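You operate a simulated robot arm through the tools that you are given. There is no shell and no other tool. Be economical: measure what you need, move in short steps, check, and stop when the job is done.

You are at the controls of a simulated two-armed robot. One attempt, no reset.

TASK
Put the blue-capped bottle on the bench top above the lids drawer away on the top of the beige pump. Take the medium red vial on the bench top above the lids drawer and put it away on the bench top beside the near oven. Put the medium green vial on the bench top above the lids drawer away on the bench top beside the near oven. Take the cap off the bottle marked "09 MAR 27" on the bench top above the lids drawer and lay it down there. Fetch the sample bottle from the bench top above the lids drawer and stand it on top of the white box there. Press the near cool key two times. Put the blue dye bottle on the top of the near oven. Open the sampler drawer. Do these in any order. Set down upright: blue-capped bottle, medium red vial, medium green vial, sample bottle, blue dye bottle.

The check looks at the end state, three seconds after you hand in, the way a careful person would. Anything else that was tipped, shoved, dropped, spilled or broken makes it a failure. A push-on lid holds only when it is set on centred and level and pressed home; a screw cap is set on level and turned clockwise until tight.

THE ROBOT
Two 7-joint arms with fingered hands on one trunk, on a base that drives. Base frame: it is fixed to the floor where the robot stands at the start and does not move with it; the origin is under the middle of the robot, x ahead of it, y to its left, z up; the surface under the hand at the start is at about z = 75.5. Lengths are in cm, angles in degrees, forces in N, time in s.
The left shoulder is at the start at [3, 11.9, 106.3], the right one opposite. With the tool pointing down near the work surface each hand reaches from about 10 to 74 cm from the robot's upright axis, wherever it stands, measured 20 degrees to its own side. Places, roughly: bench top beside the near oven [80, -620, 80]; blue dye bottle [75, -175, 75]; blue-capped bottle [50, 0, 75]; bottle [75, 50, 75]; box [100, 100, 75]; medium green vial [75, 25, 75]; medium red vial [75, 0, 75]; near cool key [30, -580, 100]; sample bottle [75, 100, 75]; sampler drawer [-320, -500, 100]; top of the beige pump (18x18 cm) [-330, -930, 96]; top of the near oven (16x12 cm) [48, -582, 124]. Payload 3.8 kg a hand.
The tool frame of a hand sits at the grasp point between the pads (the TCP): z along the fingers, y along the line on which they close. The tips reach 2.5 cm beyond it. Largest opening 8.8 cm; the body of the gripper starts 2.9 cm behind the TCP. The gripper is a hand of 4 fingers: y runs from the thumb to the fingers, the wrist lies at [-1.3, -10.6, -17.4] in the tool frame.
Orientation is told as [roll, pitch, yaw] about the base's x, y, z axes, in that order, counted from this pose: with the fingers straight down and the wrist toward the robot, the tool's x, y and z point along [0, 1, 0], [1, 0, 0] and [0, 0, -1] of the base frame.

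THE INTERFACE
- The arms move only by the tool move_arm. It takes "left_moves", "right_moves" or both (then of equal length, played together; a hand with none holds still); each is a list of rows, each a list of 6 numbers: the shift along the tool's x, y, z in m, then the turn, a rotation vector about the tool's x, y, z in degrees. In form: [[x, y, z, wx, wy, wz], ...]. A call has 1 to 8 rows; each row is the pose to reach, as a shift and turn from the pose commanded when the call began, along the tool's axes at that moment. Rows are played at 5 a second. More than 5 cm and 8.6 degrees between two rows, and nothing of the call is played. A pose out of reach is approached as far as the arm can. The call stops where the force on the tool passes 40 N (or 10 N more than at its start, if that is more) or the arm is blocked; 0.2 s more then pass. In this call time passes only in rows, and 0.2 s behind the last. The reply holds the time, the measured pose of the TCP, the force on the tool along the base axes, the opening and the grip force, in the units named above and with some noise, with the torque about the TCP (base axes, N m) and any sound that the robot's microphone picked up.
- Cameras (640 x 400 px; columns grow to the right, rows downward): "scene" is now at [5.06, 0.43, 159.98]; the picture's right is [0.04, -1.00, 0.00], its down [-0.84, -0.03, -0.54] and it looks along [0.54, 0.02, -0.84] (base axes); focal length 252 px, centre (320, 200). "left" rides on the left gripper at [-6.4, -8.3, -9.8] in its tool frame; the picture's right is [-0.62, -0.37, 0.69], its down [0.71, -0.63, 0.30] and it looks along [0.32, 0.68, 0.65] (tool axes); focal length 265 px, centre (320, 200). "right" rides on the right gripper at [6.4, -8.3, -9.8] in its tool frame; the picture's right is [-0.62, 0.37, -0.69], its down [-0.71, -0.63, 0.30] and it looks along [-0.32, 0.68, 0.65] (tool axes); focal length 265 px, centre (320, 200). There is no depth. A picture from a camera that has moved, and an enlarged one, comes with that camera's place and axes in the base frame and with its lens.
- get_image(camera): a new picture of that camera. It takes no simulated time.
- lift_body(by): slides the trunk up (or, below 0, down) by that many cm; the arms and the scene camera ride with it, the base frame stays. It gives what a move gives, with no picture.
- base_move(legs): drives the robot by 1 to 6 legs, each [ahead, left, turn to the left] in cm, cm and degrees, along the robot's own axes; the way and the turn of a leg run together, so that a leg with both is an arc; at most 150 cm and 180 degrees a leg. The arms and the cameras ride along, it lands a little off, and it stops where it bumps. It gives what a move gives.
- finger_targets(index, middle, ring, thumb_bend, thumb_turn, hand): sets how far each is bent, from 0 (flat) to 1 (curled in); at 0.3 the hand is open as for a grip, at 0.7 the pads meet at the TCP. One left out holds its place. A second passes; each finger stops where it meets its share of the squeeze, and holds until it gets a number again. It is the only way to open and close the hand. It gives what a move gives, with no picture; readings hold the bend of each and the force on the fingers (four entries, about 0 where the hand has none), thumb and palm. thumb_turn goes from beside the hand (0) to across from the fingers (1), as for a grip.
- turn_head(pan, tilt): turns the head with the scene camera to pan (to the left, within 120 degrees either way) and tilt (down, from -29 to 69), counted from straight ahead of the robot. It gives what a move gives.
- inspect(camera, box): a new picture of the part [left, top, right, bottom] of that camera's present view, enlarged. It takes no simulated time.
- hand_in(): hands the job in; it is judged then, once.

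Work in short steps. Places have to be worked out from the pictures, the camera data and where the tool is seen: move nearer, look again, correct. Check each grasp and each placing, and mend what went wrong. You have 196 turns and 172 pictures in all, those below and enlarged ones among them. Open the grippers and draw the arms clear of the work before you hand the job in, unless the task says otherwise; then end with one line.

The tools are called after "Call:" by a JSON object that holds its "api" and its "payload". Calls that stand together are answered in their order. move_arm: Moves the arms, as the interface text tells. Its arguments: {"type":"object","properties":{"left_moves":{"type":"array"},"right_moves":{"type":"array"}},"required":[]} The other tools are called the same way: lift_body (by) slides the trunk up or down; finger_targets (index, middle, ring, thumb_bend, thumb_turn, hand) moves the fingers one by one; base_move (legs) drives the base; turn_head (pan, tilt) turns the head that bears the scene camera; get_image (camera) takes a picture; inspect (camera, box) takes an enlarged picture of a part of a camera's view; hand_in () hands the job in.

At the start:

```text
time: 0.0
left_position: [41.28, 28.17, 110.9]
left_ee_rot: [0.0, 0.1, 0.0]
left_contact_force: [0.8, 1.1, 1.1]
left_torque: [0.03, -0.01, 0.0]
left_gripper_width: 8.77
left_gripper_force: 0.1
left_shape: jaw
left_bend: [0.3, 0.3, 0.3, 0.3, 0.98]
left_finger forces: [0.0, 0.1, 0.1, 0.0, 0.0, 0.1]
right_position: [56.5, -9.7, 110.65]
right_ee_rot: [-0.1, 0.0, 0.1]
right_contact_force: [-0.4, 0.7, 0.4]
right_torque: [0.01, 0.0, 0.0]
right_gripper_width: 8.8
right_gripper_force: 0.1
right_shape: jaw
right_bend: [0.3, 0.3, 0.3, 0.3, 0.98]
right_finger forces: [0.0, 0.0, 0.0, 0.1, 0.0, 0.1]
trunk travel left (down, up): [-21.9, 37.1]
robot x, y, heading: [0.13, 0.05, 0.0]
head pan, tilt: [2.2, 57.3]
```

scene: 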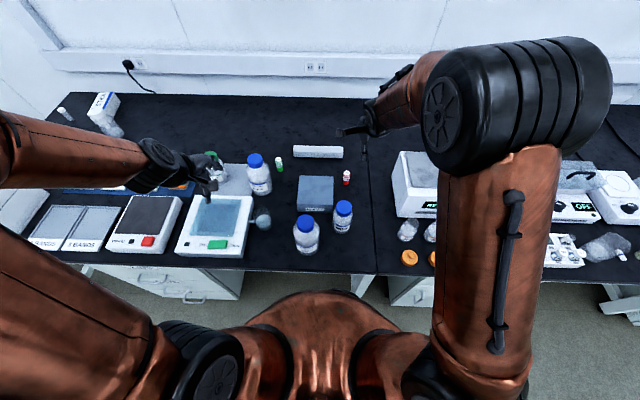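
right: 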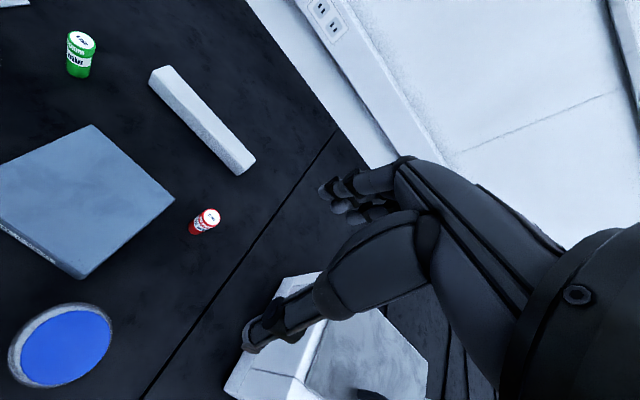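
left: 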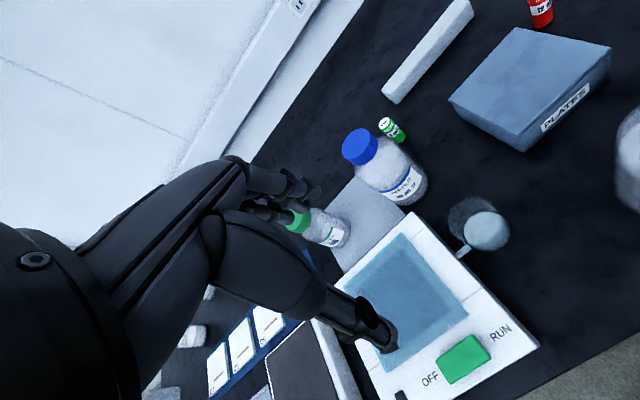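

I start by looking at the bench top close-up to identify the bottles and labels.

Call:
{"api": "inspect", "payload": {"camera": "scene", "box": [190, 130, 370, 270]}}

Call:
{"api": "inspect", "payload": {"camera": "scene", "box": [40, 70, 200, 170]}}

Call:
{"api": "inspect", "payload": {"camera": "left", "box": [260, 100, 460, 260]}}

```text
2.86 times, centred on (280, 200) of scene
camera zoom: at [5.06, 0.43, 159.98], right [0.04, -1.0, 0.0], down [-0.84, -0.03, -0.54], along [0.54, 0.02, -0.84], focal length 721 px, centre (434, 200)
```

zoom: 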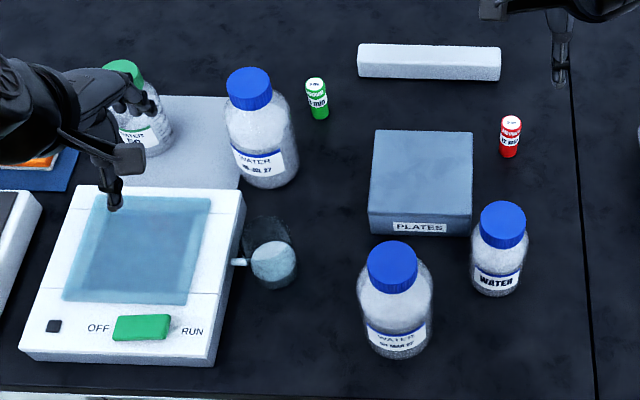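

```text
4.00 times, centred on (120, 120) of scene
camera zoom: at [5.06, 0.43, 159.98], right [0.04, -1.0, 0.0], down [-0.84, -0.03, -0.54], along [0.54, 0.02, -0.84], focal length 1009 px, centre (1120, 520)
```

zoom: 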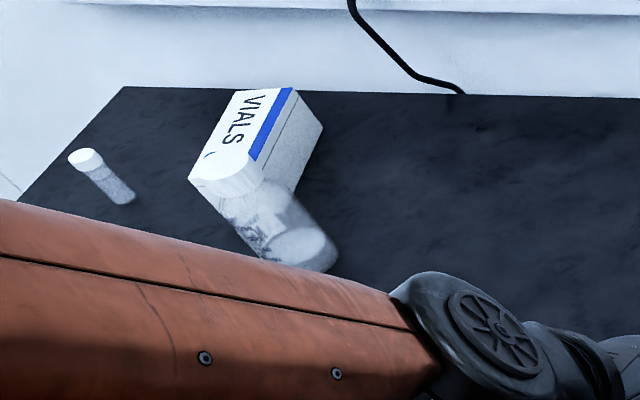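

```text
2.50 times, centred on (360, 180) of left
camera zoom: at [32.98, 21.76, 120.78], right [-0.37, -0.62, -0.69], down [-0.63, 0.71, -0.3], along [0.68, 0.32, -0.65], focal length 664 px, centre (220, 250)
```

zoom: 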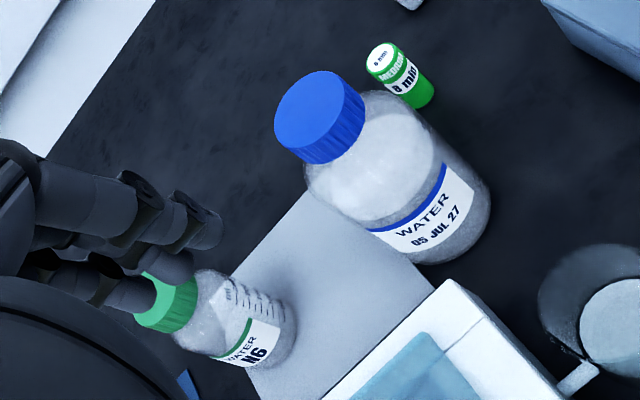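

Two large blue-capped bottles are dated; I enlarge their labels to read the dates.

Call:
{"api": "inspect", "payload": {"camera": "scene", "box": [285, 205, 325, 235]}}

Call:
{"api": "inspect", "payload": {"camera": "scene", "box": [285, 225, 330, 258]}}

Call:
{"api": "inspect", "payload": {"camera": "left", "box": [370, 160, 440, 210]}}

Call:
{"api": "turn_head", "payload": {"pan": 60, "tilt": 35}}

Call:
{"api": "get_image", "payload": {"camera": "scene"}}

```text
13.33 times, centred on (305, 220) of scene
camera zoom: at [5.06, 0.43, 159.98], right [0.04, -1.0, 0.0], down [-0.84, -0.03, -0.54], along [0.54, 0.02, -0.84], focal length 3364 px, centre (520, -67)
```

zoom: 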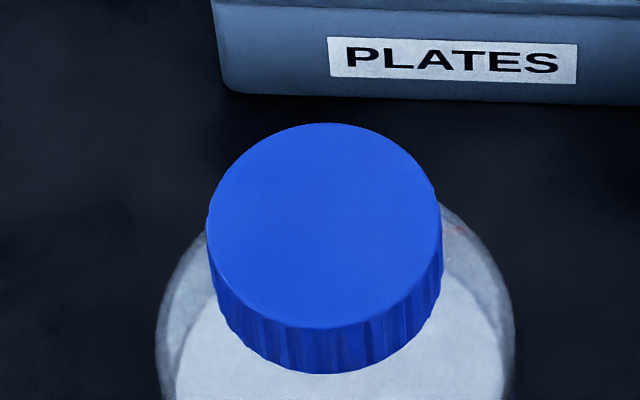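

```text
12.12 times, centred on (308, 242) of scene
camera zoom: at [5.06, 0.43, 159.98], right [0.04, -1.0, 0.0], down [-0.84, -0.03, -0.54], along [0.54, 0.02, -0.84], focal length 3058 px, centre (472, -303)
```

zoom: 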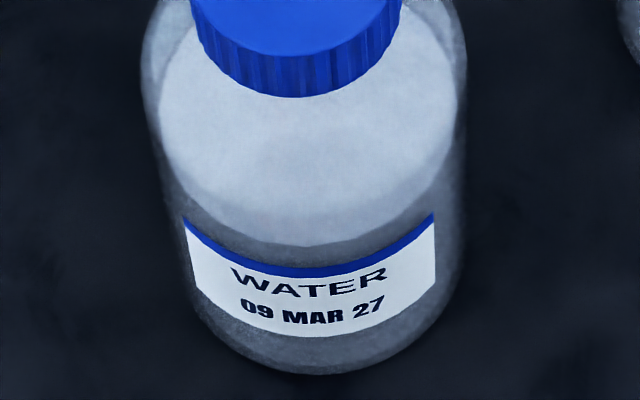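

```text
8.00 times, centred on (405, 185) of left
camera zoom: at [32.98, 21.76, 120.78], right [-0.37, -0.62, -0.69], down [-0.63, 0.71, -0.3], along [0.68, 0.32, -0.65], focal length 2123 px, centre (-360, 320)
```

zoom: 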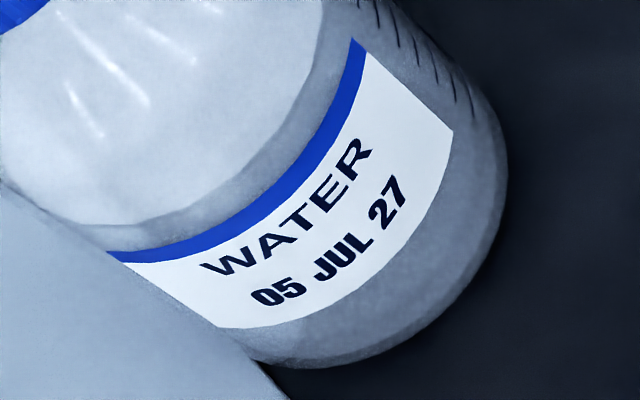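

```text
time: 1.3
left_position: [41.28, 28.08, 110.9]
left_ee_rot: [0.0, 0.1, -0.1]
left_contact_force: [0.2, 0.4, 0.0]
left_torque: [0.01, -0.02, -0.02]
left_gripper_width: 8.76
left_gripper_force: 0.1
left_shape: jaw
left_bend: [0.3, 0.3, 0.3, 0.3, 0.98]
left_finger forces: [0.0, 0.1, 0.0, 0.0, 0.0, 0.0]
right_position: [56.57, -9.67, 110.88]
right_ee_rot: [0.1, 0.1, 0.0]
right_contact_force: [0.2, -0.3, -1.1]
right_torque: [0.01, 0.0, 0.01]
right_gripper_width: 8.75
right_gripper_force: 0.0
right_shape: jaw
right_bend: [0.3, 0.3, 0.3, 0.3, 0.98]
right_finger forces: [0.0, 0.1, 0.1, 0.1, 0.1, 0.1]
trunk travel left (down, up): [-21.9, 37.1]
robot x, y, heading: [0.11, -0.06, -0.1]
head pan, tilt: [60.0, 35.0]
```

```text
162 pictures are left
camera scene: at [2.51, 7.79, 163.09], right [0.87, -0.5, 0.0], down [-0.29, -0.5, -0.82], along [0.41, 0.71, -0.57], focal length 252 px, centre (320, 200)
```

scene: 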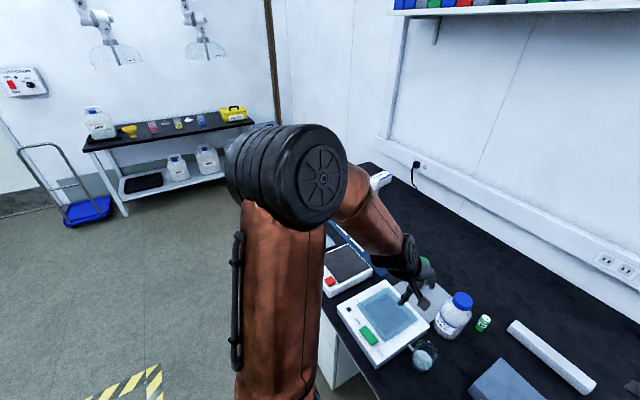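

The bottle at about [38, 6] reads "09 MAR 27"; the smaller undated one beside it should be the blue-capped bottle. I look to the right to see the rest of the room.

Call:
{"api": "turn_head", "payload": {"pan": -60, "tilt": 30}}

Call:
{"api": "get_image", "payload": {"camera": "scene"}}

Call:
{"api": "turn_head", "payload": {"pan": -115, "tilt": 20}}

Call:
{"api": "get_image", "payload": {"camera": "scene"}}

Call:
{"api": "turn_head", "payload": {"pan": 40, "tilt": 45}}

Call:
{"api": "get_image", "payload": {"camera": "scene"}}

```text
time: 3.3
left_position: [41.25, 28.12, 110.93]
left_ee_rot: [-0.1, 0.0, 0.0]
left_contact_force: [0.3, -0.3, 0.4]
left_torque: [-0.01, 0.0, 0.03]
left_gripper_width: 8.75
left_gripper_force: 0.0
left_shape: jaw
left_bend: [0.3, 0.3, 0.3, 0.3, 0.98]
left_finger forces: [0.1, 0.1, 0.0, 0.0, 0.0, 0.0]
right_position: [56.58, -9.71, 110.73]
right_ee_rot: [0.0, 0.2, -0.1]
right_contact_force: [0.3, 0.3, 1.2]
right_torque: [0.01, -0.04, -0.01]
right_gripper_width: 8.78
right_gripper_force: 0.0
right_shape: jaw
right_bend: [0.3, 0.3, 0.3, 0.3, 0.98]
right_finger forces: [0.0, 0.1, 0.1, 0.1, 0.0, 0.0]
trunk travel left (down, up): [-21.9, 37.1]
robot x, y, heading: [-0.24, 0.3, 0.0]
head pan, tilt: [-60.0, 30.0]
```

```text
161 pictures are left
camera scene: at [2.63, -7.66, 163.87], right [-0.87, -0.5, 0.0], down [-0.25, 0.43, -0.87], along [0.43, -0.75, -0.5], focal length 252 px, centre (320, 200)
```

scene: 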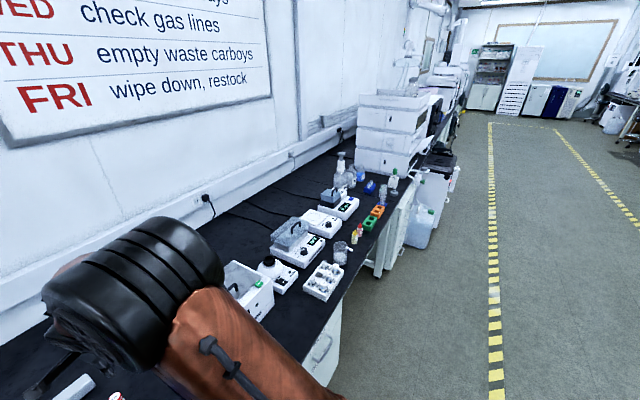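

```text
time: 4.5
left_position: [41.31, 28.17, 111.04]
left_ee_rot: [-0.1, 0.0, 0.0]
left_contact_force: [-0.4, 0.3, -0.8]
left_torque: [0.02, 0.01, -0.01]
left_gripper_width: 8.73
left_gripper_force: 0.0
left_shape: jaw
left_bend: [0.3, 0.3, 0.3, 0.3, 0.98]
left_finger forces: [0.1, 0.1, 0.1, 0.0, 0.1, 0.1]
right_position: [56.51, -9.58, 110.72]
right_ee_rot: [0.0, 0.1, 0.0]
right_contact_force: [-0.5, -0.8, 0.3]
right_torque: [-0.02, -0.04, 0.0]
right_gripper_width: 8.72
right_gripper_force: 0.0
right_shape: jaw
right_bend: [0.3, 0.3, 0.3, 0.3, 0.98]
right_finger forces: [0.0, 0.0, 0.0, 0.1, 0.0, 0.0]
trunk travel left (down, up): [-21.9, 37.1]
robot x, y, heading: [0.04, -0.02, -0.0]
head pan, tilt: [-115.0, 20.0]
```

```text
160 pictures are left
camera scene: at [-5.83, -8.27, 165.48], right [-0.91, 0.42, 0.0], down [0.14, 0.31, -0.94], along [-0.4, -0.85, -0.34], focal length 252 px, centre (320, 200)
```

scene: 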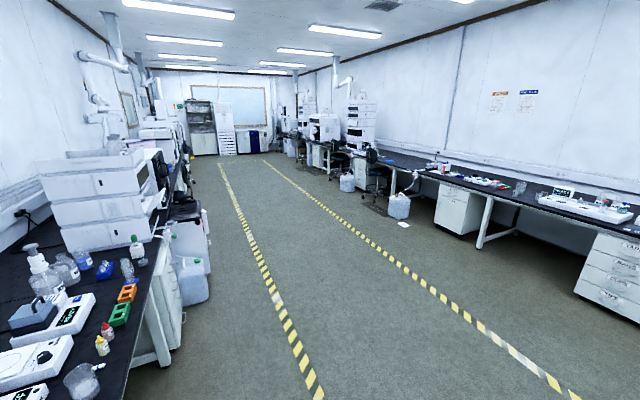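

```text
time: 6.9
left_position: [41.34, 28.26, 110.94]
left_ee_rot: [0.0, 0.0, 0.0]
left_contact_force: [-0.4, 0.4, 0.7]
left_torque: [-0.04, -0.01, -0.01]
left_gripper_width: 8.78
left_gripper_force: 0.1
left_shape: jaw
left_bend: [0.3, 0.3, 0.3, 0.3, 0.98]
left_finger forces: [0.1, 0.1, 0.1, 0.1, 0.1, 0.1]
right_position: [56.49, -9.5, 110.69]
right_ee_rot: [0.0, 0.1, 0.0]
right_contact_force: [-0.3, 0.0, 0.1]
right_torque: [-0.02, 0.02, 0.04]
right_gripper_width: 8.78
right_gripper_force: 0.0
right_shape: jaw
right_bend: [0.3, 0.3, 0.3, 0.3, 0.98]
right_finger forces: [0.1, 0.1, 0.1, 0.1, 0.1, 0.0]
trunk travel left (down, up): [-21.9, 37.1]
robot x, y, heading: [-0.28, 0.08, 0.0]
head pan, tilt: [40.0, 45.0]
```

```text
159 pictures are left
camera scene: at [4.33, 5.39, 161.61], right [0.64, -0.77, 0.0], down [-0.54, -0.45, -0.71], along [0.54, 0.45, -0.71], focal length 252 px, centre (320, 200)
```

scene: 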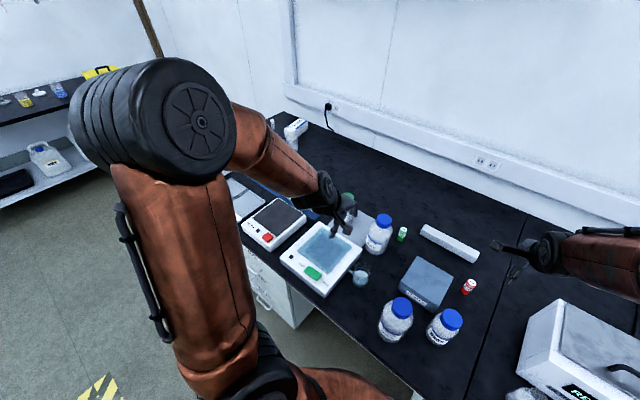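

I move the left hand above the 09 MAR 27 bottle (about [40, 6]) staying higher than its cap, then look.

Call:
{"api": "move_arm", "payload": {"left_moves": [[-0.045, -0.002, 0.0, 0, 0, 0], [-0.09, -0.004, 0.0, 0, 0, 0], [-0.135, -0.008, 0.02, 0, 0, 0], [-0.18, -0.01, 0.04, 0, 0, 0], [-0.22, -0.013, 0.05, 0, 0, 0]]}}

Call:
{"api": "get_image", "payload": {"camera": "left"}}

Call:
{"api": "turn_head", "payload": {"pan": 0, "tilt": 60}}

Call:
{"api": "get_image", "payload": {"camera": "scene"}}

```text
time: 8.1
left_position: [40.32, 5.88, 105.63]
left_ee_rot: [0.0, -0.1, 0.1]
left_contact_force: [0.5, 0.0, -0.7]
left_torque: [0.0, 0.03, 0.01]
left_gripper_width: 8.78
left_gripper_force: 0.1
left_shape: jaw
left_bend: [0.3, 0.3, 0.3, 0.3, 0.98]
left_finger forces: [0.1, 0.1, 0.0, 0.1, 0.0, 0.0]
right_position: [56.4, -9.73, 110.72]
right_ee_rot: [0.1, -0.1, -0.1]
right_contact_force: [-0.1, -0.7, -0.7]
right_torque: [0.01, -0.02, -0.01]
right_gripper_width: 8.76
right_gripper_force: 0.0
right_shape: jaw
right_bend: [0.3, 0.3, 0.3, 0.3, 0.98]
right_finger forces: [0.1, 0.0, 0.0, 0.0, 0.0, 0.0]
trunk travel left (down, up): [-21.9, 37.1]
robot x, y, heading: [-0.1, 0.04, 0.1]
head pan, tilt: [40.0, 45.0]
```

```text
158 pictures are left
camera left: at [31.89, -0.54, 115.68], right [-0.37, -0.62, -0.69], down [-0.63, 0.71, -0.3], along [0.68, 0.33, -0.65], focal length 265 px, centre (320, 200)
```

left: 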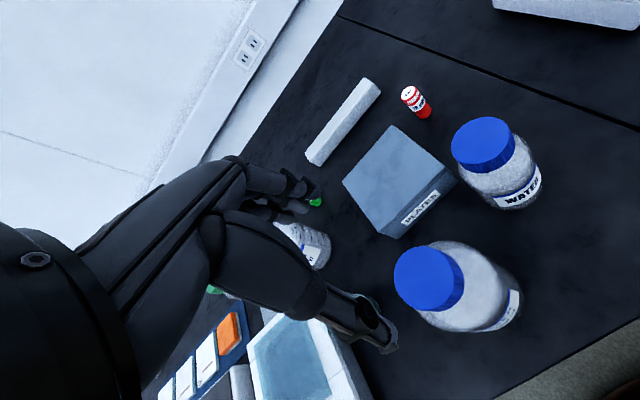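

```text
time: 9.2
left_position: [40.29, 5.95, 105.79]
left_ee_rot: [0.0, -0.1, 0.1]
left_contact_force: [0.7, 0.1, -0.2]
left_torque: [-0.03, -0.01, 0.02]
left_gripper_width: 8.78
left_gripper_force: 0.2
left_shape: jaw
left_bend: [0.3, 0.3, 0.3, 0.3, 0.98]
left_finger forces: [0.1, 0.0, 0.0, 0.0, 0.1, 0.0]
right_position: [56.48, -9.68, 110.61]
right_ee_rot: [0.0, 0.1, -0.1]
right_contact_force: [0.0, -0.1, 0.0]
right_torque: [0.0, 0.0, -0.03]
right_gripper_width: 8.74
right_gripper_force: 0.0
right_shape: jaw
right_bend: [0.3, 0.3, 0.3, 0.3, 0.98]
right_finger forces: [0.0, 0.0, 0.1, 0.0, 0.0, 0.1]
trunk travel left (down, up): [-21.9, 37.1]
robot x, y, heading: [0.01, 0.21, -0.1]
head pan, tilt: [0.0, 60.0]
```

```text
157 pictures are left
camera scene: at [4.77, 0.17, 159.66], right [0.0, -1.0, 0.0], down [-0.87, 0.0, -0.5], along [0.5, 0.0, -0.87], focal length 252 px, centre (320, 200)
```

scene: 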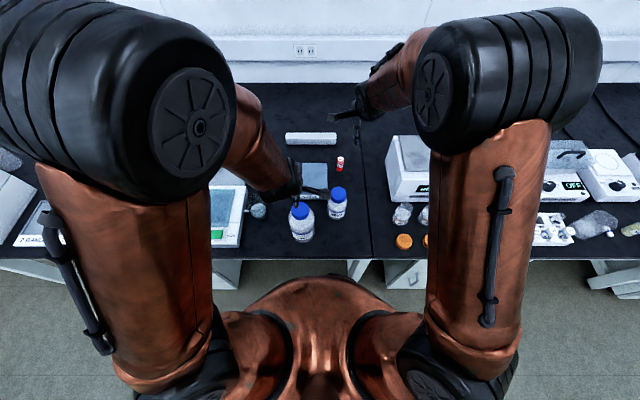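

Triangulating gives the MAR cap's top at about [40.1, 6.4, 92.5] and the WATER bottle's cap at about [48.3, -5.8, 88.5]. I lower the left hand half-way and check the alignment.

Call:
{"api": "move_arm", "payload": {"left_moves": [[0.002, 0.0, 0.03, 0, 0, 0], [0.005, -0.002, 0.06, 0, 0, 0], [0.005, -0.002, 0.085, 0, 0, 0]]}}

Call:
{"api": "get_image", "payload": {"camera": "left"}}

Call:
{"api": "inspect", "payload": {"camera": "scene", "box": [240, 150, 360, 240]}}

```text
time: 10.0
left_position: [39.93, 6.62, 97.28]
left_ee_rot: [-0.1, 0.0, 0.0]
left_contact_force: [-0.1, 0.5, 0.4]
left_torque: [-0.03, 0.02, -0.02]
left_gripper_width: 8.76
left_gripper_force: 0.0
left_shape: jaw
left_bend: [0.3, 0.3, 0.3, 0.3, 0.98]
left_finger forces: [0.0, 0.0, 0.0, 0.1, 0.0, 0.0]
right_position: [56.58, -9.72, 110.61]
right_ee_rot: [0.0, 0.0, 0.0]
right_contact_force: [0.2, 0.0, -0.4]
right_torque: [0.02, 0.02, -0.01]
right_gripper_width: 8.74
right_gripper_force: 0.1
right_shape: jaw
right_bend: [0.3, 0.3, 0.3, 0.3, 0.98]
right_finger forces: [0.0, 0.0, 0.0, 0.0, 0.1, 0.1]
trunk travel left (down, up): [-21.9, 37.1]
robot x, y, heading: [0.22, -0.08, -0.1]
head pan, tilt: [0.0, 60.0]
```

```text
156 pictures are left
camera left: at [31.64, 0.24, 107.15], right [-0.37, -0.62, -0.69], down [-0.63, 0.71, -0.3], along [0.68, 0.32, -0.65], focal length 265 px, centre (320, 200)
```

left: 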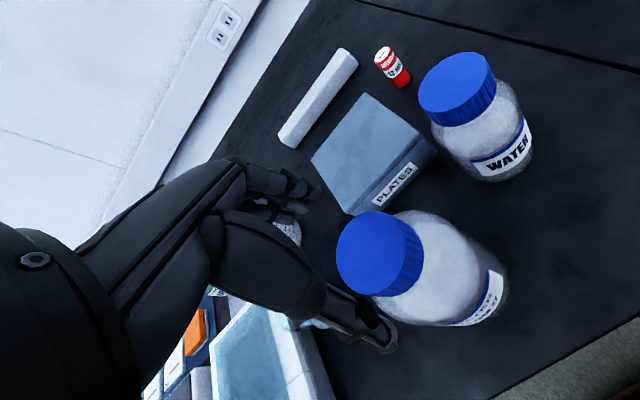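

```text
4.44 times, centred on (300, 195) of scene
camera zoom: at [4.86, 0.15, 159.66], right [0.0, -1.0, 0.0], down [-0.87, 0.0, -0.5], along [0.5, 0.0, -0.87], focal length 1121 px, centre (409, 222)
```

zoom: 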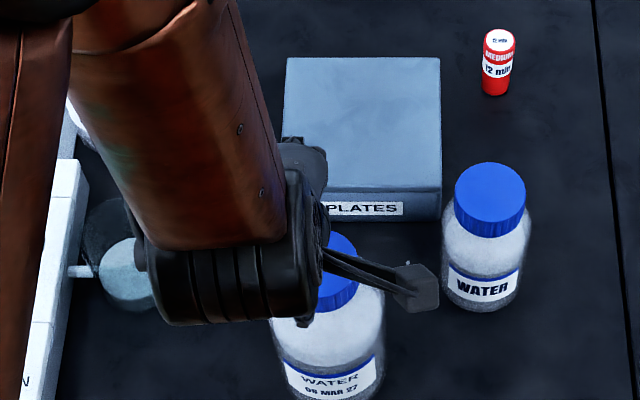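

The cap lies at about [39.8, 6.0]; thumb and fingers straddle it. I lower to cap height.

Call:
{"api": "move_arm", "payload": {"left_moves": [[-0.005, -0.001, 0.02, 0, 0, 0], [-0.005, -0.001, 0.04, 0, 0, 0], [-0.005, -0.001, 0.06, 0, 0, 0]]}}

Call:
{"api": "get_image", "payload": {"camera": "left"}}

```text
time: 10.8
left_position: [39.68, 6.16, 91.38]
left_ee_rot: [0.1, 0.0, 0.0]
left_contact_force: [-0.3, 0.4, -0.3]
left_torque: [0.01, -0.01, 0.03]
left_gripper_width: 8.78
left_gripper_force: 0.1
left_shape: jaw
left_bend: [0.3, 0.3, 0.3, 0.3, 0.98]
left_finger forces: [0.1, 0.0, 0.1, 0.0, 0.1, 0.1]
right_position: [56.64, -9.62, 110.57]
right_ee_rot: [0.0, 0.1, 0.0]
right_contact_force: [0.0, -0.5, -0.1]
right_torque: [0.01, -0.05, 0.01]
right_gripper_width: 8.75
right_gripper_force: 0.1
right_shape: jaw
right_bend: [0.3, 0.3, 0.3, 0.3, 0.98]
right_finger forces: [0.0, 0.0, 0.1, 0.0, 0.0, 0.0]
trunk travel left (down, up): [-21.9, 37.1]
robot x, y, heading: [-0.04, 0.26, -0.0]
head pan, tilt: [0.0, 60.0]
```

```text
154 pictures are left
camera left: at [31.43, -0.2, 101.27], right [-0.37, -0.62, -0.69], down [-0.63, 0.71, -0.3], along [0.68, 0.32, -0.65], focal length 265 px, centre (320, 200)
```

left: 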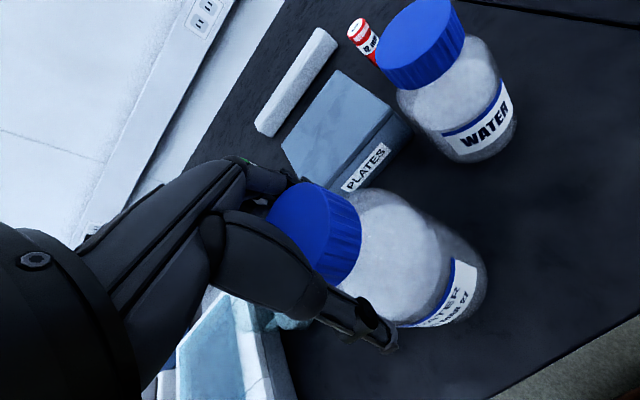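

The cap sits between thumb and fingers. I close the grip.

Call:
{"api": "finger_targets", "payload": {"hand": "left", "index": 0.65, "middle": 0.65, "ring": 0.65, "thumb_bend": 0.65}}

Call:
{"api": "get_image", "payload": {"camera": "left"}}

```text
time: 11.8
left_position: [39.76, 6.2, 91.53]
left_ee_rot: [0.0, -0.2, 0.0]
left_contact_force: [6.8, 1.8, 11.8]
left_torque: [0.24, -1.04, -0.08]
left_gripper_width: 5.33
left_gripper_force: 19.8
left_shape: fingers
left_bend: [0.46, 0.49, 0.59, 0.47, 0.96]
left_finger forces: [7.7, 10.6, 6.7, 0.0, 14.6, 0.1]
right_position: [56.44, -9.67, 110.73]
right_ee_rot: [0.0, 0.1, -0.1]
right_contact_force: [1.0, 0.2, 0.3]
right_torque: [-0.01, 0.0, 0.04]
right_gripper_width: 8.79
right_gripper_force: 0.1
right_shape: jaw
right_bend: [0.3, 0.3, 0.3, 0.3, 0.98]
right_finger forces: [0.0, 0.0, 0.0, 0.0, 0.0, 0.0]
trunk travel left (down, up): [-21.9, 37.1]
robot x, y, heading: [0.35, 0.09, 0.0]
head pan, tilt: [0.0, 60.0]
```

```text
153 pictures are left
camera left: at [31.46, -0.2, 101.36], right [-0.37, -0.62, -0.69], down [-0.63, 0.71, -0.31], along [0.69, 0.32, -0.65], focal length 265 px, centre (320, 200)
```

left: 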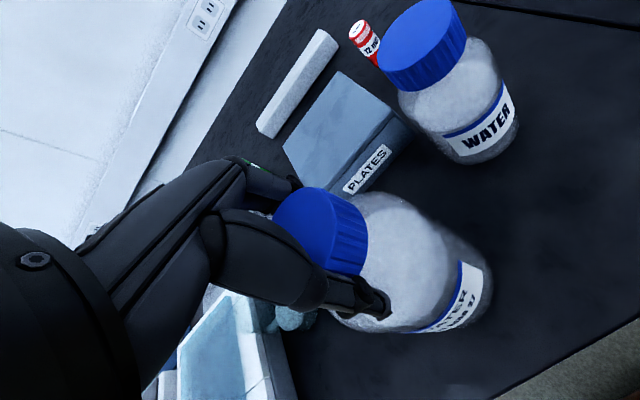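

The upward force suggests the tips press the shoulder; I open, rise 1 cm and regrip.

Call:
{"api": "finger_targets", "payload": {"hand": "left", "index": 0.3, "middle": 0.3, "ring": 0.3, "thumb_bend": 0.3}}

Call:
{"api": "move_arm", "payload": {"left_moves": [[0, 0, -0.01, 0, 0, 0]]}}

Call:
{"api": "finger_targets", "payload": {"hand": "left", "index": 0.65, "middle": 0.65, "ring": 0.65, "thumb_bend": 0.65}}

Call:
{"api": "get_image", "payload": {"camera": "left"}}

```text
time: 12.8
left_position: [39.81, 6.23, 91.36]
left_ee_rot: [0.0, 0.1, -0.1]
left_contact_force: [0.1, 0.9, -0.7]
left_torque: [-0.03, 0.0, -0.05]
left_gripper_width: 8.45
left_gripper_force: 0.0
left_shape: fingers
left_bend: [0.3, 0.3, 0.3, 0.3, 0.97]
left_finger forces: [0.1, 0.0, 0.0, 0.1, 0.1, 0.0]
right_position: [56.58, -9.74, 110.64]
right_ee_rot: [0.0, 0.2, 0.0]
right_contact_force: [-0.8, 0.5, -0.3]
right_torque: [0.01, 0.02, -0.01]
right_gripper_width: 8.76
right_gripper_force: 0.1
right_shape: jaw
right_bend: [0.3, 0.3, 0.3, 0.3, 0.98]
right_finger forces: [0.1, 0.0, 0.0, 0.0, 0.0, 0.0]
trunk travel left (down, up): [-21.9, 37.1]
robot x, y, heading: [0.05, 0.15, 0.0]
head pan, tilt: [0.0, 60.0]
```

```text
time: 13.2
left_position: [39.64, 6.15, 92.25]
left_ee_rot: [0.0, 0.0, 0.0]
left_contact_force: [0.7, 0.6, -0.8]
left_torque: [-0.01, 0.0, 0.01]
left_gripper_width: 8.45
left_gripper_force: 0.0
left_shape: fingers
left_bend: [0.3, 0.3, 0.3, 0.3, 0.97]
left_finger forces: [0.1, 0.0, 0.0, 0.1, 0.0, 0.1]
right_position: [56.57, -9.63, 110.67]
right_ee_rot: [0.0, -0.1, 0.1]
right_contact_force: [-0.3, 0.6, 0.6]
right_torque: [0.0, 0.01, -0.02]
right_gripper_width: 8.77
right_gripper_force: 0.1
right_shape: jaw
right_bend: [0.3, 0.3, 0.3, 0.3, 0.98]
right_finger forces: [0.0, 0.0, 0.1, 0.0, 0.0, 0.0]
trunk travel left (down, up): [-21.9, 37.1]
robot x, y, heading: [-0.0, 0.11, 0.2]
head pan, tilt: [0.0, 60.0]
```

```text
time: 14.2
left_position: [39.66, 6.03, 92.4]
left_ee_rot: [0.0, -0.1, 0.0]
left_contact_force: [1.1, 0.2, 5.8]
left_torque: [0.08, -0.62, -0.07]
left_gripper_width: 4.3
left_gripper_force: 21.7
left_shape: fingers
left_bend: [0.49, 0.54, 0.64, 0.53, 0.96]
left_finger forces: [11.0, 11.9, 0.7, 0.0, 19.0, 0.0]
right_position: [56.59, -9.61, 110.66]
right_ee_rot: [-0.1, 0.0, -0.1]
right_contact_force: [0.1, 1.0, 0.1]
right_torque: [0.01, -0.05, 0.02]
right_gripper_width: 8.74
right_gripper_force: 0.0
right_shape: jaw
right_bend: [0.3, 0.3, 0.3, 0.3, 0.98]
right_finger forces: [0.0, 0.0, 0.0, 0.0, 0.1, 0.0]
trunk travel left (down, up): [-21.9, 37.1]
robot x, y, heading: [0.07, 0.05, -0.4]
head pan, tilt: [0.0, 60.0]
```

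```text
152 pictures are left
camera left: at [31.36, -0.3, 102.27], right [-0.37, -0.62, -0.69], down [-0.63, 0.71, -0.31], along [0.69, 0.32, -0.65], focal length 265 px, centre (320, 200)
```

left: 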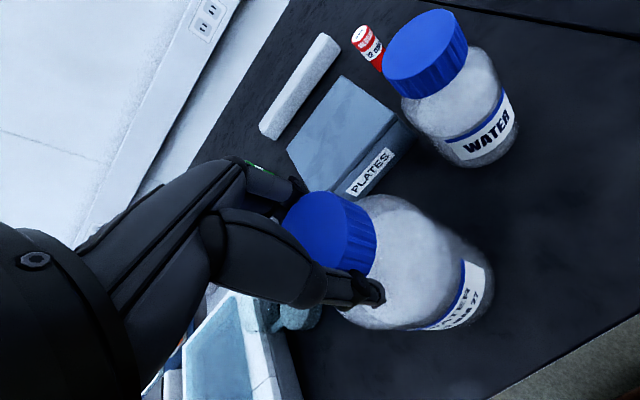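

The cap's centre is about 1.2 cm to the right (y ≈ 4.8) of my grip; I release, shift and regrip.

Call:
{"api": "finger_targets", "payload": {"hand": "left", "index": 0.3, "middle": 0.3, "ring": 0.3, "thumb_bend": 0.3}}

Call:
{"api": "move_arm", "payload": {"left_moves": [[-0.012, 0, 0.002, 0, 0, 0]]}}

Call:
{"api": "get_image", "payload": {"camera": "left"}}

Call:
{"api": "inspect", "payload": {"camera": "scene", "box": [240, 150, 360, 250]}}

```text
time: 15.2
left_position: [39.63, 6.15, 92.43]
left_ee_rot: [-0.1, 0.1, 0.0]
left_contact_force: [-0.6, 0.1, -1.0]
left_torque: [0.02, -0.01, 0.0]
left_gripper_width: 8.44
left_gripper_force: 0.2
left_shape: fingers
left_bend: [0.3, 0.3, 0.3, 0.3, 0.97]
left_finger forces: [0.1, 0.0, 0.0, 0.1, 0.0, 0.1]
right_position: [56.42, -9.75, 110.85]
right_ee_rot: [-0.1, 0.1, -0.1]
right_contact_force: [0.8, -0.6, -0.5]
right_torque: [-0.01, 0.01, -0.01]
right_gripper_width: 8.77
right_gripper_force: 0.0
right_shape: jaw
right_bend: [0.3, 0.3, 0.3, 0.3, 0.98]
right_finger forces: [0.0, 0.0, 0.1, 0.0, 0.0, 0.0]
trunk travel left (down, up): [-21.9, 37.1]
robot x, y, heading: [0.14, -0.39, 0.1]
head pan, tilt: [0.0, 60.0]
```

```text
time: 15.6
left_position: [39.6, 4.82, 92.14]
left_ee_rot: [0.0, -0.1, 0.0]
left_contact_force: [0.3, -0.7, 0.4]
left_torque: [-0.01, 0.0, 0.0]
left_gripper_width: 8.42
left_gripper_force: 0.0
left_shape: fingers
left_bend: [0.3, 0.3, 0.3, 0.3, 0.97]
left_finger forces: [0.1, 0.1, 0.0, 0.0, 0.0, 0.0]
right_position: [56.48, -9.75, 110.7]
right_ee_rot: [0.0, 0.1, 0.0]
right_contact_force: [-0.3, -1.0, 0.1]
right_torque: [0.02, 0.01, -0.01]
right_gripper_width: 8.75
right_gripper_force: 0.0
right_shape: jaw
right_bend: [0.3, 0.3, 0.3, 0.3, 0.98]
right_finger forces: [0.0, 0.0, 0.1, 0.1, 0.1, 0.0]
trunk travel left (down, up): [-21.9, 37.1]
robot x, y, heading: [-0.08, 0.1, -0.2]
head pan, tilt: [0.0, 60.0]
```

```text
151 pictures are left
camera left: at [31.38, -1.51, 102.06], right [-0.37, -0.62, -0.69], down [-0.63, 0.71, -0.3], along [0.68, 0.32, -0.65], focal length 265 px, centre (320, 200)
```

left: 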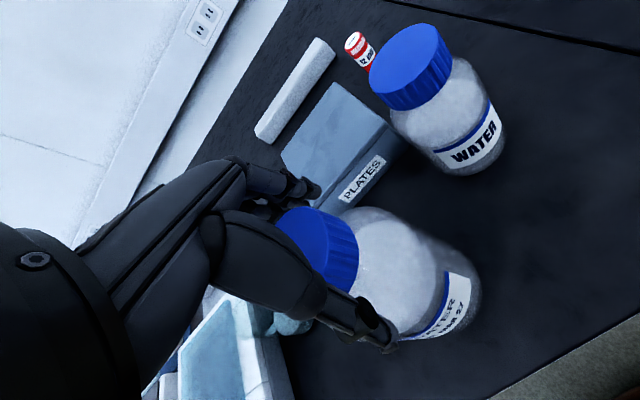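

```text
4.00 times, centred on (300, 200) of scene
camera zoom: at [4.76, 0.09, 159.66], right [0.0, -1.0, 0.0], down [-0.87, 0.0, -0.5], along [0.5, 0.0, -0.87], focal length 1009 px, centre (400, 200)
```

zoom: 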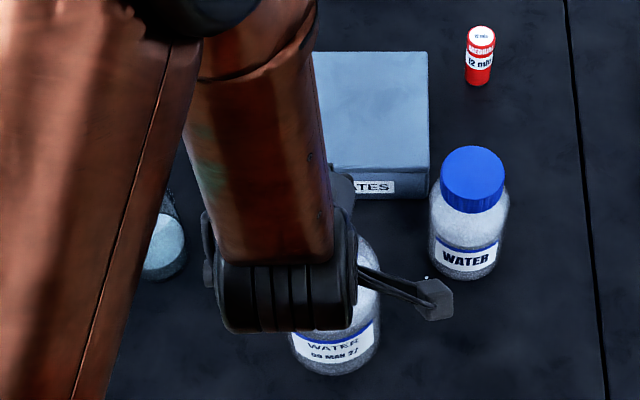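

The body's axis projects to y ≈ 5.4; I shift back half a centimetre and grip.

Call:
{"api": "move_arm", "payload": {"left_moves": [[0.005, 0, 0.0, 0, 0, 0]]}}

Call:
{"api": "finger_targets", "payload": {"hand": "left", "index": 0.65, "middle": 0.65, "ring": 0.65, "thumb_bend": 0.65}}

Call:
{"api": "get_image", "payload": {"camera": "left"}}

```text
time: 16.0
left_position: [39.68, 5.53, 92.22]
left_ee_rot: [0.0, 0.0, 0.0]
left_contact_force: [0.3, -0.1, 0.3]
left_torque: [0.02, 0.01, 0.02]
left_gripper_width: 8.45
left_gripper_force: 0.1
left_shape: fingers
left_bend: [0.3, 0.3, 0.3, 0.3, 0.97]
left_finger forces: [0.0, 0.0, 0.0, 0.0, 0.0, 0.0]
right_position: [56.49, -9.58, 110.67]
right_ee_rot: [0.0, 0.1, 0.0]
right_contact_force: [-0.3, 0.0, 0.0]
right_torque: [0.0, -0.04, 0.01]
right_gripper_width: 8.77
right_gripper_force: 0.0
right_shape: jaw
right_bend: [0.3, 0.3, 0.3, 0.3, 0.98]
right_finger forces: [0.1, 0.0, 0.1, 0.0, 0.0, 0.0]
trunk travel left (down, up): [-21.9, 37.1]
robot x, y, heading: [0.06, 0.23, 0.1]
head pan, tilt: [0.0, 60.0]
```

```text
time: 17.0
left_position: [39.79, 5.25, 92.24]
left_ee_rot: [0.0, -0.1, 0.0]
left_contact_force: [2.1, -0.9, 5.9]
left_torque: [0.05, -0.64, -0.06]
left_gripper_width: 4.09
left_gripper_force: 19.9
left_shape: fingers
left_bend: [0.52, 0.52, 0.61, 0.53, 0.96]
left_finger forces: [7.7, 10.4, 3.6, 0.0, 17.9, 0.1]
right_position: [56.5, -9.65, 110.72]
right_ee_rot: [0.0, 0.0, 0.0]
right_contact_force: [-0.7, -0.1, 0.5]
right_torque: [0.01, -0.02, -0.01]
right_gripper_width: 8.8
right_gripper_force: 0.0
right_shape: jaw
right_bend: [0.3, 0.3, 0.3, 0.3, 0.98]
right_finger forces: [0.0, 0.1, 0.1, 0.0, 0.1, 0.1]
trunk travel left (down, up): [-21.9, 37.1]
robot x, y, heading: [-0.35, 0.0, -0.1]
head pan, tilt: [0.0, 60.0]
```

```text
149 pictures are left
camera left: at [31.4, -0.94, 102.11], right [-0.37, -0.62, -0.69], down [-0.63, 0.71, -0.31], along [0.69, 0.32, -0.65], focal length 265 px, centre (320, 200)
```

left: 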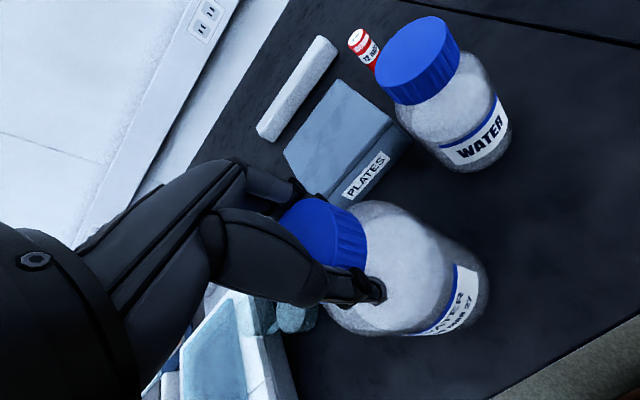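

The thumb tip reaches below the cap's rim; I regrip 1 cm higher.

Call:
{"api": "finger_targets", "payload": {"hand": "left", "index": 0.3, "middle": 0.3, "ring": 0.3, "thumb_bend": 0.3}}

Call:
{"api": "move_arm", "payload": {"left_moves": [[0, 0, -0.011, 0, 0, 0]]}}

Call:
{"api": "finger_targets", "payload": {"hand": "left", "index": 0.65, "middle": 0.65, "ring": 0.65, "thumb_bend": 0.65}}

Call:
{"api": "get_image", "payload": {"camera": "left"}}

```text
time: 18.0
left_position: [39.66, 5.42, 92.22]
left_ee_rot: [-0.1, 0.0, 0.0]
left_contact_force: [0.0, 0.0, -0.1]
left_torque: [-0.02, 0.0, -0.01]
left_gripper_width: 8.43
left_gripper_force: 0.1
left_shape: fingers
left_bend: [0.3, 0.3, 0.3, 0.3, 0.97]
left_finger forces: [0.1, 0.0, 0.0, 0.0, 0.0, 0.0]
right_position: [56.42, -9.74, 110.68]
right_ee_rot: [0.1, 0.2, -0.1]
right_contact_force: [0.0, -0.1, -0.4]
right_torque: [0.03, 0.0, 0.02]
right_gripper_width: 8.77
right_gripper_force: 0.0
right_shape: jaw
right_bend: [0.3, 0.3, 0.3, 0.3, 0.98]
right_finger forces: [0.1, 0.0, 0.0, 0.1, 0.1, 0.0]
trunk travel left (down, up): [-21.9, 37.1]
robot x, y, heading: [0.35, 0.11, -0.0]
head pan, tilt: [0.0, 60.0]
```

```text
time: 18.4
left_position: [39.62, 5.47, 93.35]
left_ee_rot: [-0.1, 0.0, 0.0]
left_contact_force: [-0.1, 0.2, -0.7]
left_torque: [0.0, 0.0, -0.01]
left_gripper_width: 8.46
left_gripper_force: 0.0
left_shape: fingers
left_bend: [0.3, 0.3, 0.3, 0.3, 0.97]
left_finger forces: [0.0, 0.0, 0.0, 0.0, 0.0, 0.1]
right_position: [56.42, -9.73, 110.72]
right_ee_rot: [0.0, 0.0, 0.0]
right_contact_force: [-0.2, 0.4, 0.2]
right_torque: [0.02, 0.02, -0.01]
right_gripper_width: 8.76
right_gripper_force: 0.2
right_shape: jaw
right_bend: [0.3, 0.3, 0.3, 0.3, 0.98]
right_finger forces: [0.0, 0.0, 0.0, 0.1, 0.0, 0.1]
trunk travel left (down, up): [-21.9, 37.1]
robot x, y, heading: [-0.03, 0.2, 0.3]
head pan, tilt: [0.0, 60.0]
```

```text
time: 19.4
left_position: [39.82, 5.54, 93.3]
left_ee_rot: [0.1, 0.0, 0.1]
left_contact_force: [2.5, 1.3, 0.8]
left_torque: [0.08, -0.38, 0.03]
left_gripper_width: 4.2
left_gripper_force: 17.7
left_shape: fingers
left_bend: [0.53, 0.55, 0.6, 0.51, 0.95]
left_finger forces: [7.7, 8.1, 3.1, 0.0, 17.0, 0.0]
right_position: [56.54, -9.77, 110.62]
right_ee_rot: [0.0, 0.0, 0.0]
right_contact_force: [0.0, 0.1, 0.7]
right_torque: [-0.01, -0.02, -0.03]
right_gripper_width: 8.76
right_gripper_force: 0.1
right_shape: jaw
right_bend: [0.3, 0.3, 0.3, 0.3, 0.98]
right_finger forces: [0.1, 0.0, 0.0, 0.0, 0.1, 0.0]
trunk travel left (down, up): [-21.9, 37.1]
robot x, y, heading: [0.05, -0.2, -0.2]
head pan, tilt: [0.0, 60.0]
```

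```text
148 pictures are left
camera left: at [31.39, -0.91, 103.24], right [-0.37, -0.62, -0.69], down [-0.63, 0.71, -0.3], along [0.68, 0.32, -0.65], focal length 265 px, centre (320, 200)
```

left: 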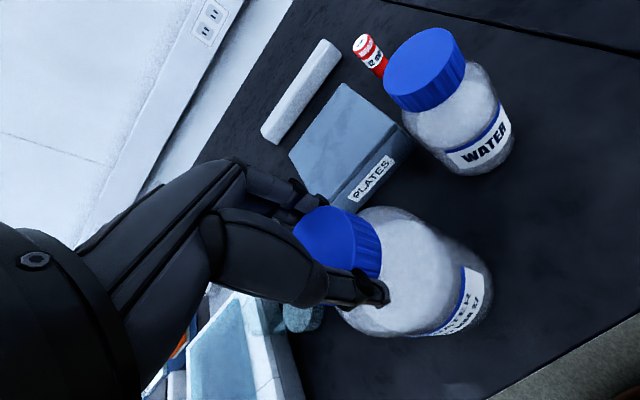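

Vertical force is now small. I try a counter-clockwise twist (from above) of 32° and check whether the bottle turns along.

Call:
{"api": "move_arm", "payload": {"left_moves": [[0, 0, 0, 0, 0, -8], [0, 0, 0, 0, 0, -16], [0, 0, 0, 0, 0, -24], [0, 0, 0, 0, 0, -32]]}}

Call:
{"api": "get_image", "payload": {"camera": "left"}}

Call:
{"api": "inspect", "payload": {"camera": "scene", "box": [240, 150, 360, 250]}}

```text
time: 20.4
left_position: [39.74, 5.45, 93.3]
left_ee_rot: [0.0, 0.0, 32.1]
left_contact_force: [0.1, 0.6, 3.5]
left_torque: [0.27, -0.26, -0.06]
left_gripper_width: 4.21
left_gripper_force: 18.1
left_shape: fingers
left_bend: [0.53, 0.55, 0.6, 0.51, 0.95]
left_finger forces: [7.1, 7.8, 3.5, 0.1, 17.6, 0.0]
right_position: [56.48, -9.77, 110.67]
right_ee_rot: [0.0, 0.0, -0.1]
right_contact_force: [-1.1, 0.0, -0.5]
right_torque: [0.0, 0.02, 0.02]
right_gripper_width: 8.75
right_gripper_force: 0.1
right_shape: jaw
right_bend: [0.3, 0.3, 0.3, 0.3, 0.98]
right_finger forces: [0.0, 0.0, 0.0, 0.0, 0.1, 0.0]
trunk travel left (down, up): [-21.9, 37.1]
robot x, y, heading: [0.29, -0.02, -0.3]
head pan, tilt: [0.0, 60.0]
```

```text
147 pictures are left
camera left: at [36.07, -4.42, 103.17], right [0.02, -0.72, -0.69], down [-0.91, 0.27, -0.3], along [0.41, 0.64, -0.65], focal length 265 px, centre (320, 200)
```

left: 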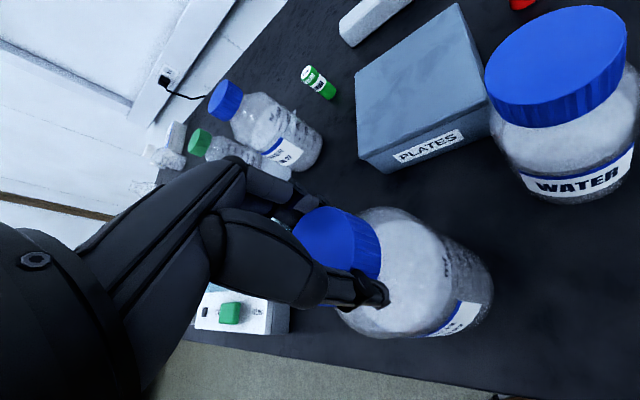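

```text
4.00 times, centred on (300, 200) of scene
camera zoom: at [4.72, 0.13, 159.66], right [0.0, -1.0, 0.0], down [-0.87, 0.0, -0.5], along [0.5, 0.0, -0.87], focal length 1009 px, centre (400, 200)
```

zoom: 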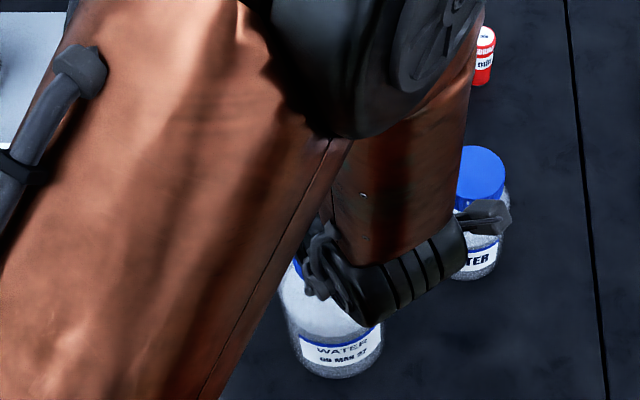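

The label turned far less than the hand, so the cap is unscrewing. I continue the twist.

Call:
{"api": "move_arm", "payload": {"left_moves": [[0, 0, 0, 0, 0, -8], [0, 0, 0, 0, 0, -16], [0, 0, 0, 0, 0, -24], [0, 0, 0, 0, 0, -32], [0, 0, 0, 0, 0, -40], [0, 0, 0, 0, 0, -48]]}}

Call:
{"api": "get_image", "payload": {"camera": "left"}}

Call:
{"api": "inspect", "payload": {"camera": "scene", "box": [240, 150, 360, 250]}}

```text
time: 21.8
left_position: [39.57, 5.5, 93.33]
left_ee_rot: [0.0, 0.0, 80.2]
left_contact_force: [-0.9, 2.6, 7.5]
left_torque: [0.42, 0.07, -0.06]
left_gripper_width: 4.15
left_gripper_force: 19.1
left_shape: fingers
left_bend: [0.53, 0.55, 0.6, 0.51, 0.95]
left_finger forces: [7.6, 8.5, 4.4, 0.1, 16.9, 0.0]
right_position: [56.43, -9.64, 110.68]
right_ee_rot: [0.0, 0.0, 0.0]
right_contact_force: [0.2, 0.2, 0.1]
right_torque: [0.0, 0.03, 0.0]
right_gripper_width: 8.75
right_gripper_force: 0.1
right_shape: jaw
right_bend: [0.3, 0.3, 0.3, 0.3, 0.98]
right_finger forces: [0.0, 0.0, 0.0, 0.0, 0.1, 0.0]
trunk travel left (down, up): [-21.9, 37.1]
robot x, y, heading: [-0.17, 0.2, 0.1]
head pan, tilt: [0.0, 60.0]
```

```text
145 pictures are left
camera left: at [44.55, -3.79, 103.17], right [0.55, -0.47, -0.69], down [-0.81, -0.5, -0.3], along [-0.2, 0.73, -0.65], focal length 265 px, centre (320, 200)
```

left: 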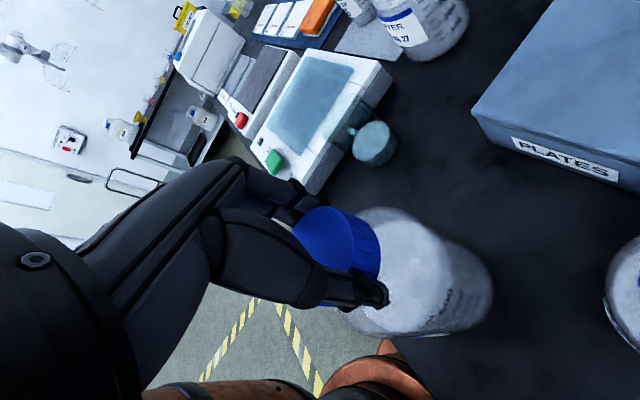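

```text
4.00 times, centred on (300, 200) of scene
camera zoom: at [4.71, 0.2, 159.67], right [0.0, -1.0, 0.0], down [-0.87, 0.0, -0.5], along [0.5, 0.0, -0.87], focal length 1009 px, centre (400, 200)
```

zoom: 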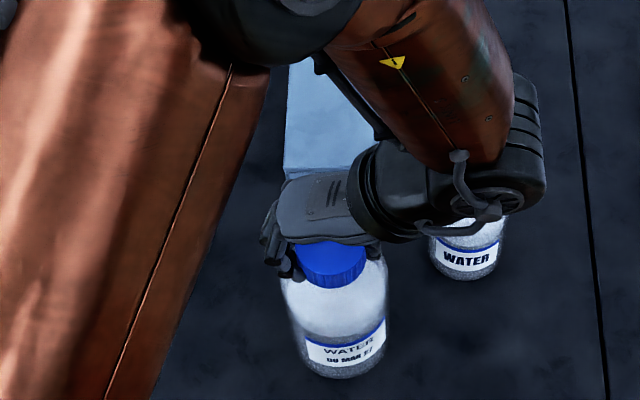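

The bottle stayed nearly still. I keep turning while the wrist allows it, letting the hand rise slightly.

Call:
{"api": "move_arm", "payload": {"left_moves": [[0, 0, 0, 0, 0, -8], [0, 0, 0, 0, 0, -16], [0, 0, -0.001, 0, 0, -24], [0, 0, -0.001, 0, 0, -32], [0, 0, -0.001, 0, 0, -40], [0, 0, -0.001, 0, 0, -48], [0, 0, -0.002, 0, 0, -56], [0, 0, -0.002, 0, 0, -64]]}}

Call:
{"api": "inspect", "payload": {"camera": "scene", "box": [240, 150, 360, 250]}}

```text
time: 23.6
left_position: [39.79, 5.3, 93.5]
left_ee_rot: [-0.1, 0.0, 144.1]
left_contact_force: [-0.8, 0.3, -0.4]
left_torque: [0.16, 0.27, -0.11]
left_gripper_width: 4.17
left_gripper_force: 17.7
left_shape: fingers
left_bend: [0.53, 0.55, 0.6, 0.51, 0.95]
left_finger forces: [7.4, 7.6, 3.5, 0.0, 17.6, 0.0]
right_position: [56.61, -9.74, 110.66]
right_ee_rot: [0.0, 0.2, 0.0]
right_contact_force: [1.2, 0.4, -0.3]
right_torque: [-0.02, -0.01, -0.01]
right_gripper_width: 8.78
right_gripper_force: 0.0
right_shape: jaw
right_bend: [0.3, 0.3, 0.3, 0.3, 0.98]
right_finger forces: [0.0, 0.0, 0.0, 0.1, 0.0, 0.0]
trunk travel left (down, up): [-21.9, 37.1]
robot x, y, heading: [-0.22, -0.24, -0.1]
head pan, tilt: [0.0, 60.0]
```

```text
4.00 times, centred on (300, 200) of scene
camera zoom: at [4.8, 0.2, 159.66], right [0.0, -1.0, 0.0], down [-0.87, 0.0, -0.5], along [0.5, 0.0, -0.87], focal length 1009 px, centre (400, 200)
```

zoom: 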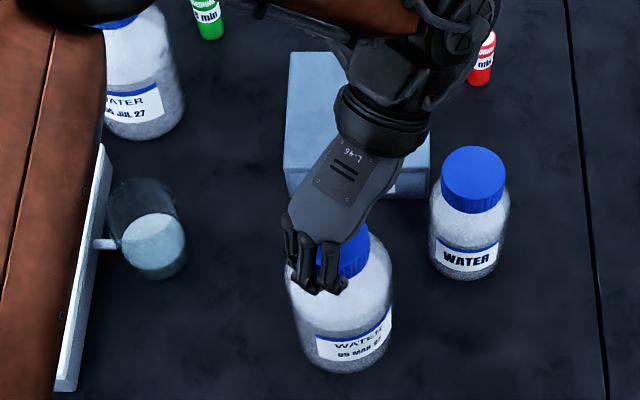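

I test with a small lift whether the cap is free.

Call:
{"api": "move_arm", "payload": {"left_moves": [[0, 0, -0.003, 0, 0, 0], [0, 0, -0.006, 0, 0, 0]]}}

Call:
{"api": "inspect", "payload": {"camera": "scene", "box": [240, 150, 360, 250]}}

```text
time: 24.2
left_position: [39.6, 5.36, 94.06]
left_ee_rot: [0.0, 0.0, 143.9]
left_contact_force: [-0.1, 0.0, -8.2]
left_torque: [0.02, 0.06, 0.0]
left_gripper_width: 4.15
left_gripper_force: 17.1
left_shape: fingers
left_bend: [0.54, 0.56, 0.61, 0.51, 0.95]
left_finger forces: [7.1, 7.1, 3.4, 0.1, 16.5, 0.0]
right_position: [56.58, -9.81, 110.68]
right_ee_rot: [0.0, 0.1, 0.0]
right_contact_force: [0.1, 0.2, -1.1]
right_torque: [-0.01, 0.03, 0.01]
right_gripper_width: 8.75
right_gripper_force: 0.1
right_shape: jaw
right_bend: [0.3, 0.3, 0.3, 0.3, 0.98]
right_finger forces: [0.0, 0.0, 0.0, 0.1, 0.0, 0.1]
trunk travel left (down, up): [-21.9, 37.1]
robot x, y, heading: [-0.19, -0.44, 0.0]
head pan, tilt: [0.0, 60.0]
```

```text
4.00 times, centred on (300, 200) of scene
camera zoom: at [4.82, 0.16, 159.65], right [0.0, -1.0, 0.0], down [-0.87, 0.0, -0.5], along [0.5, 0.0, -0.87], focal length 1009 px, centre (400, 200)
```

zoom: 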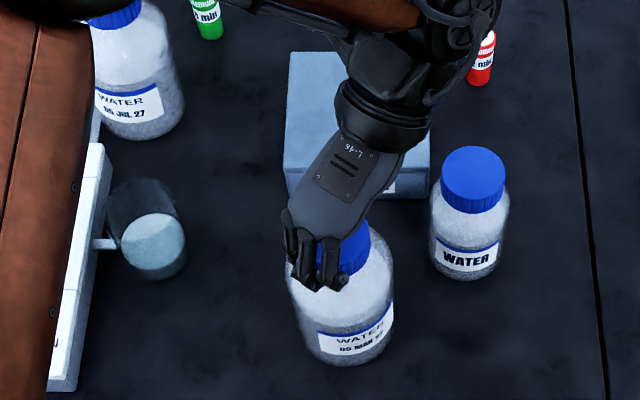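

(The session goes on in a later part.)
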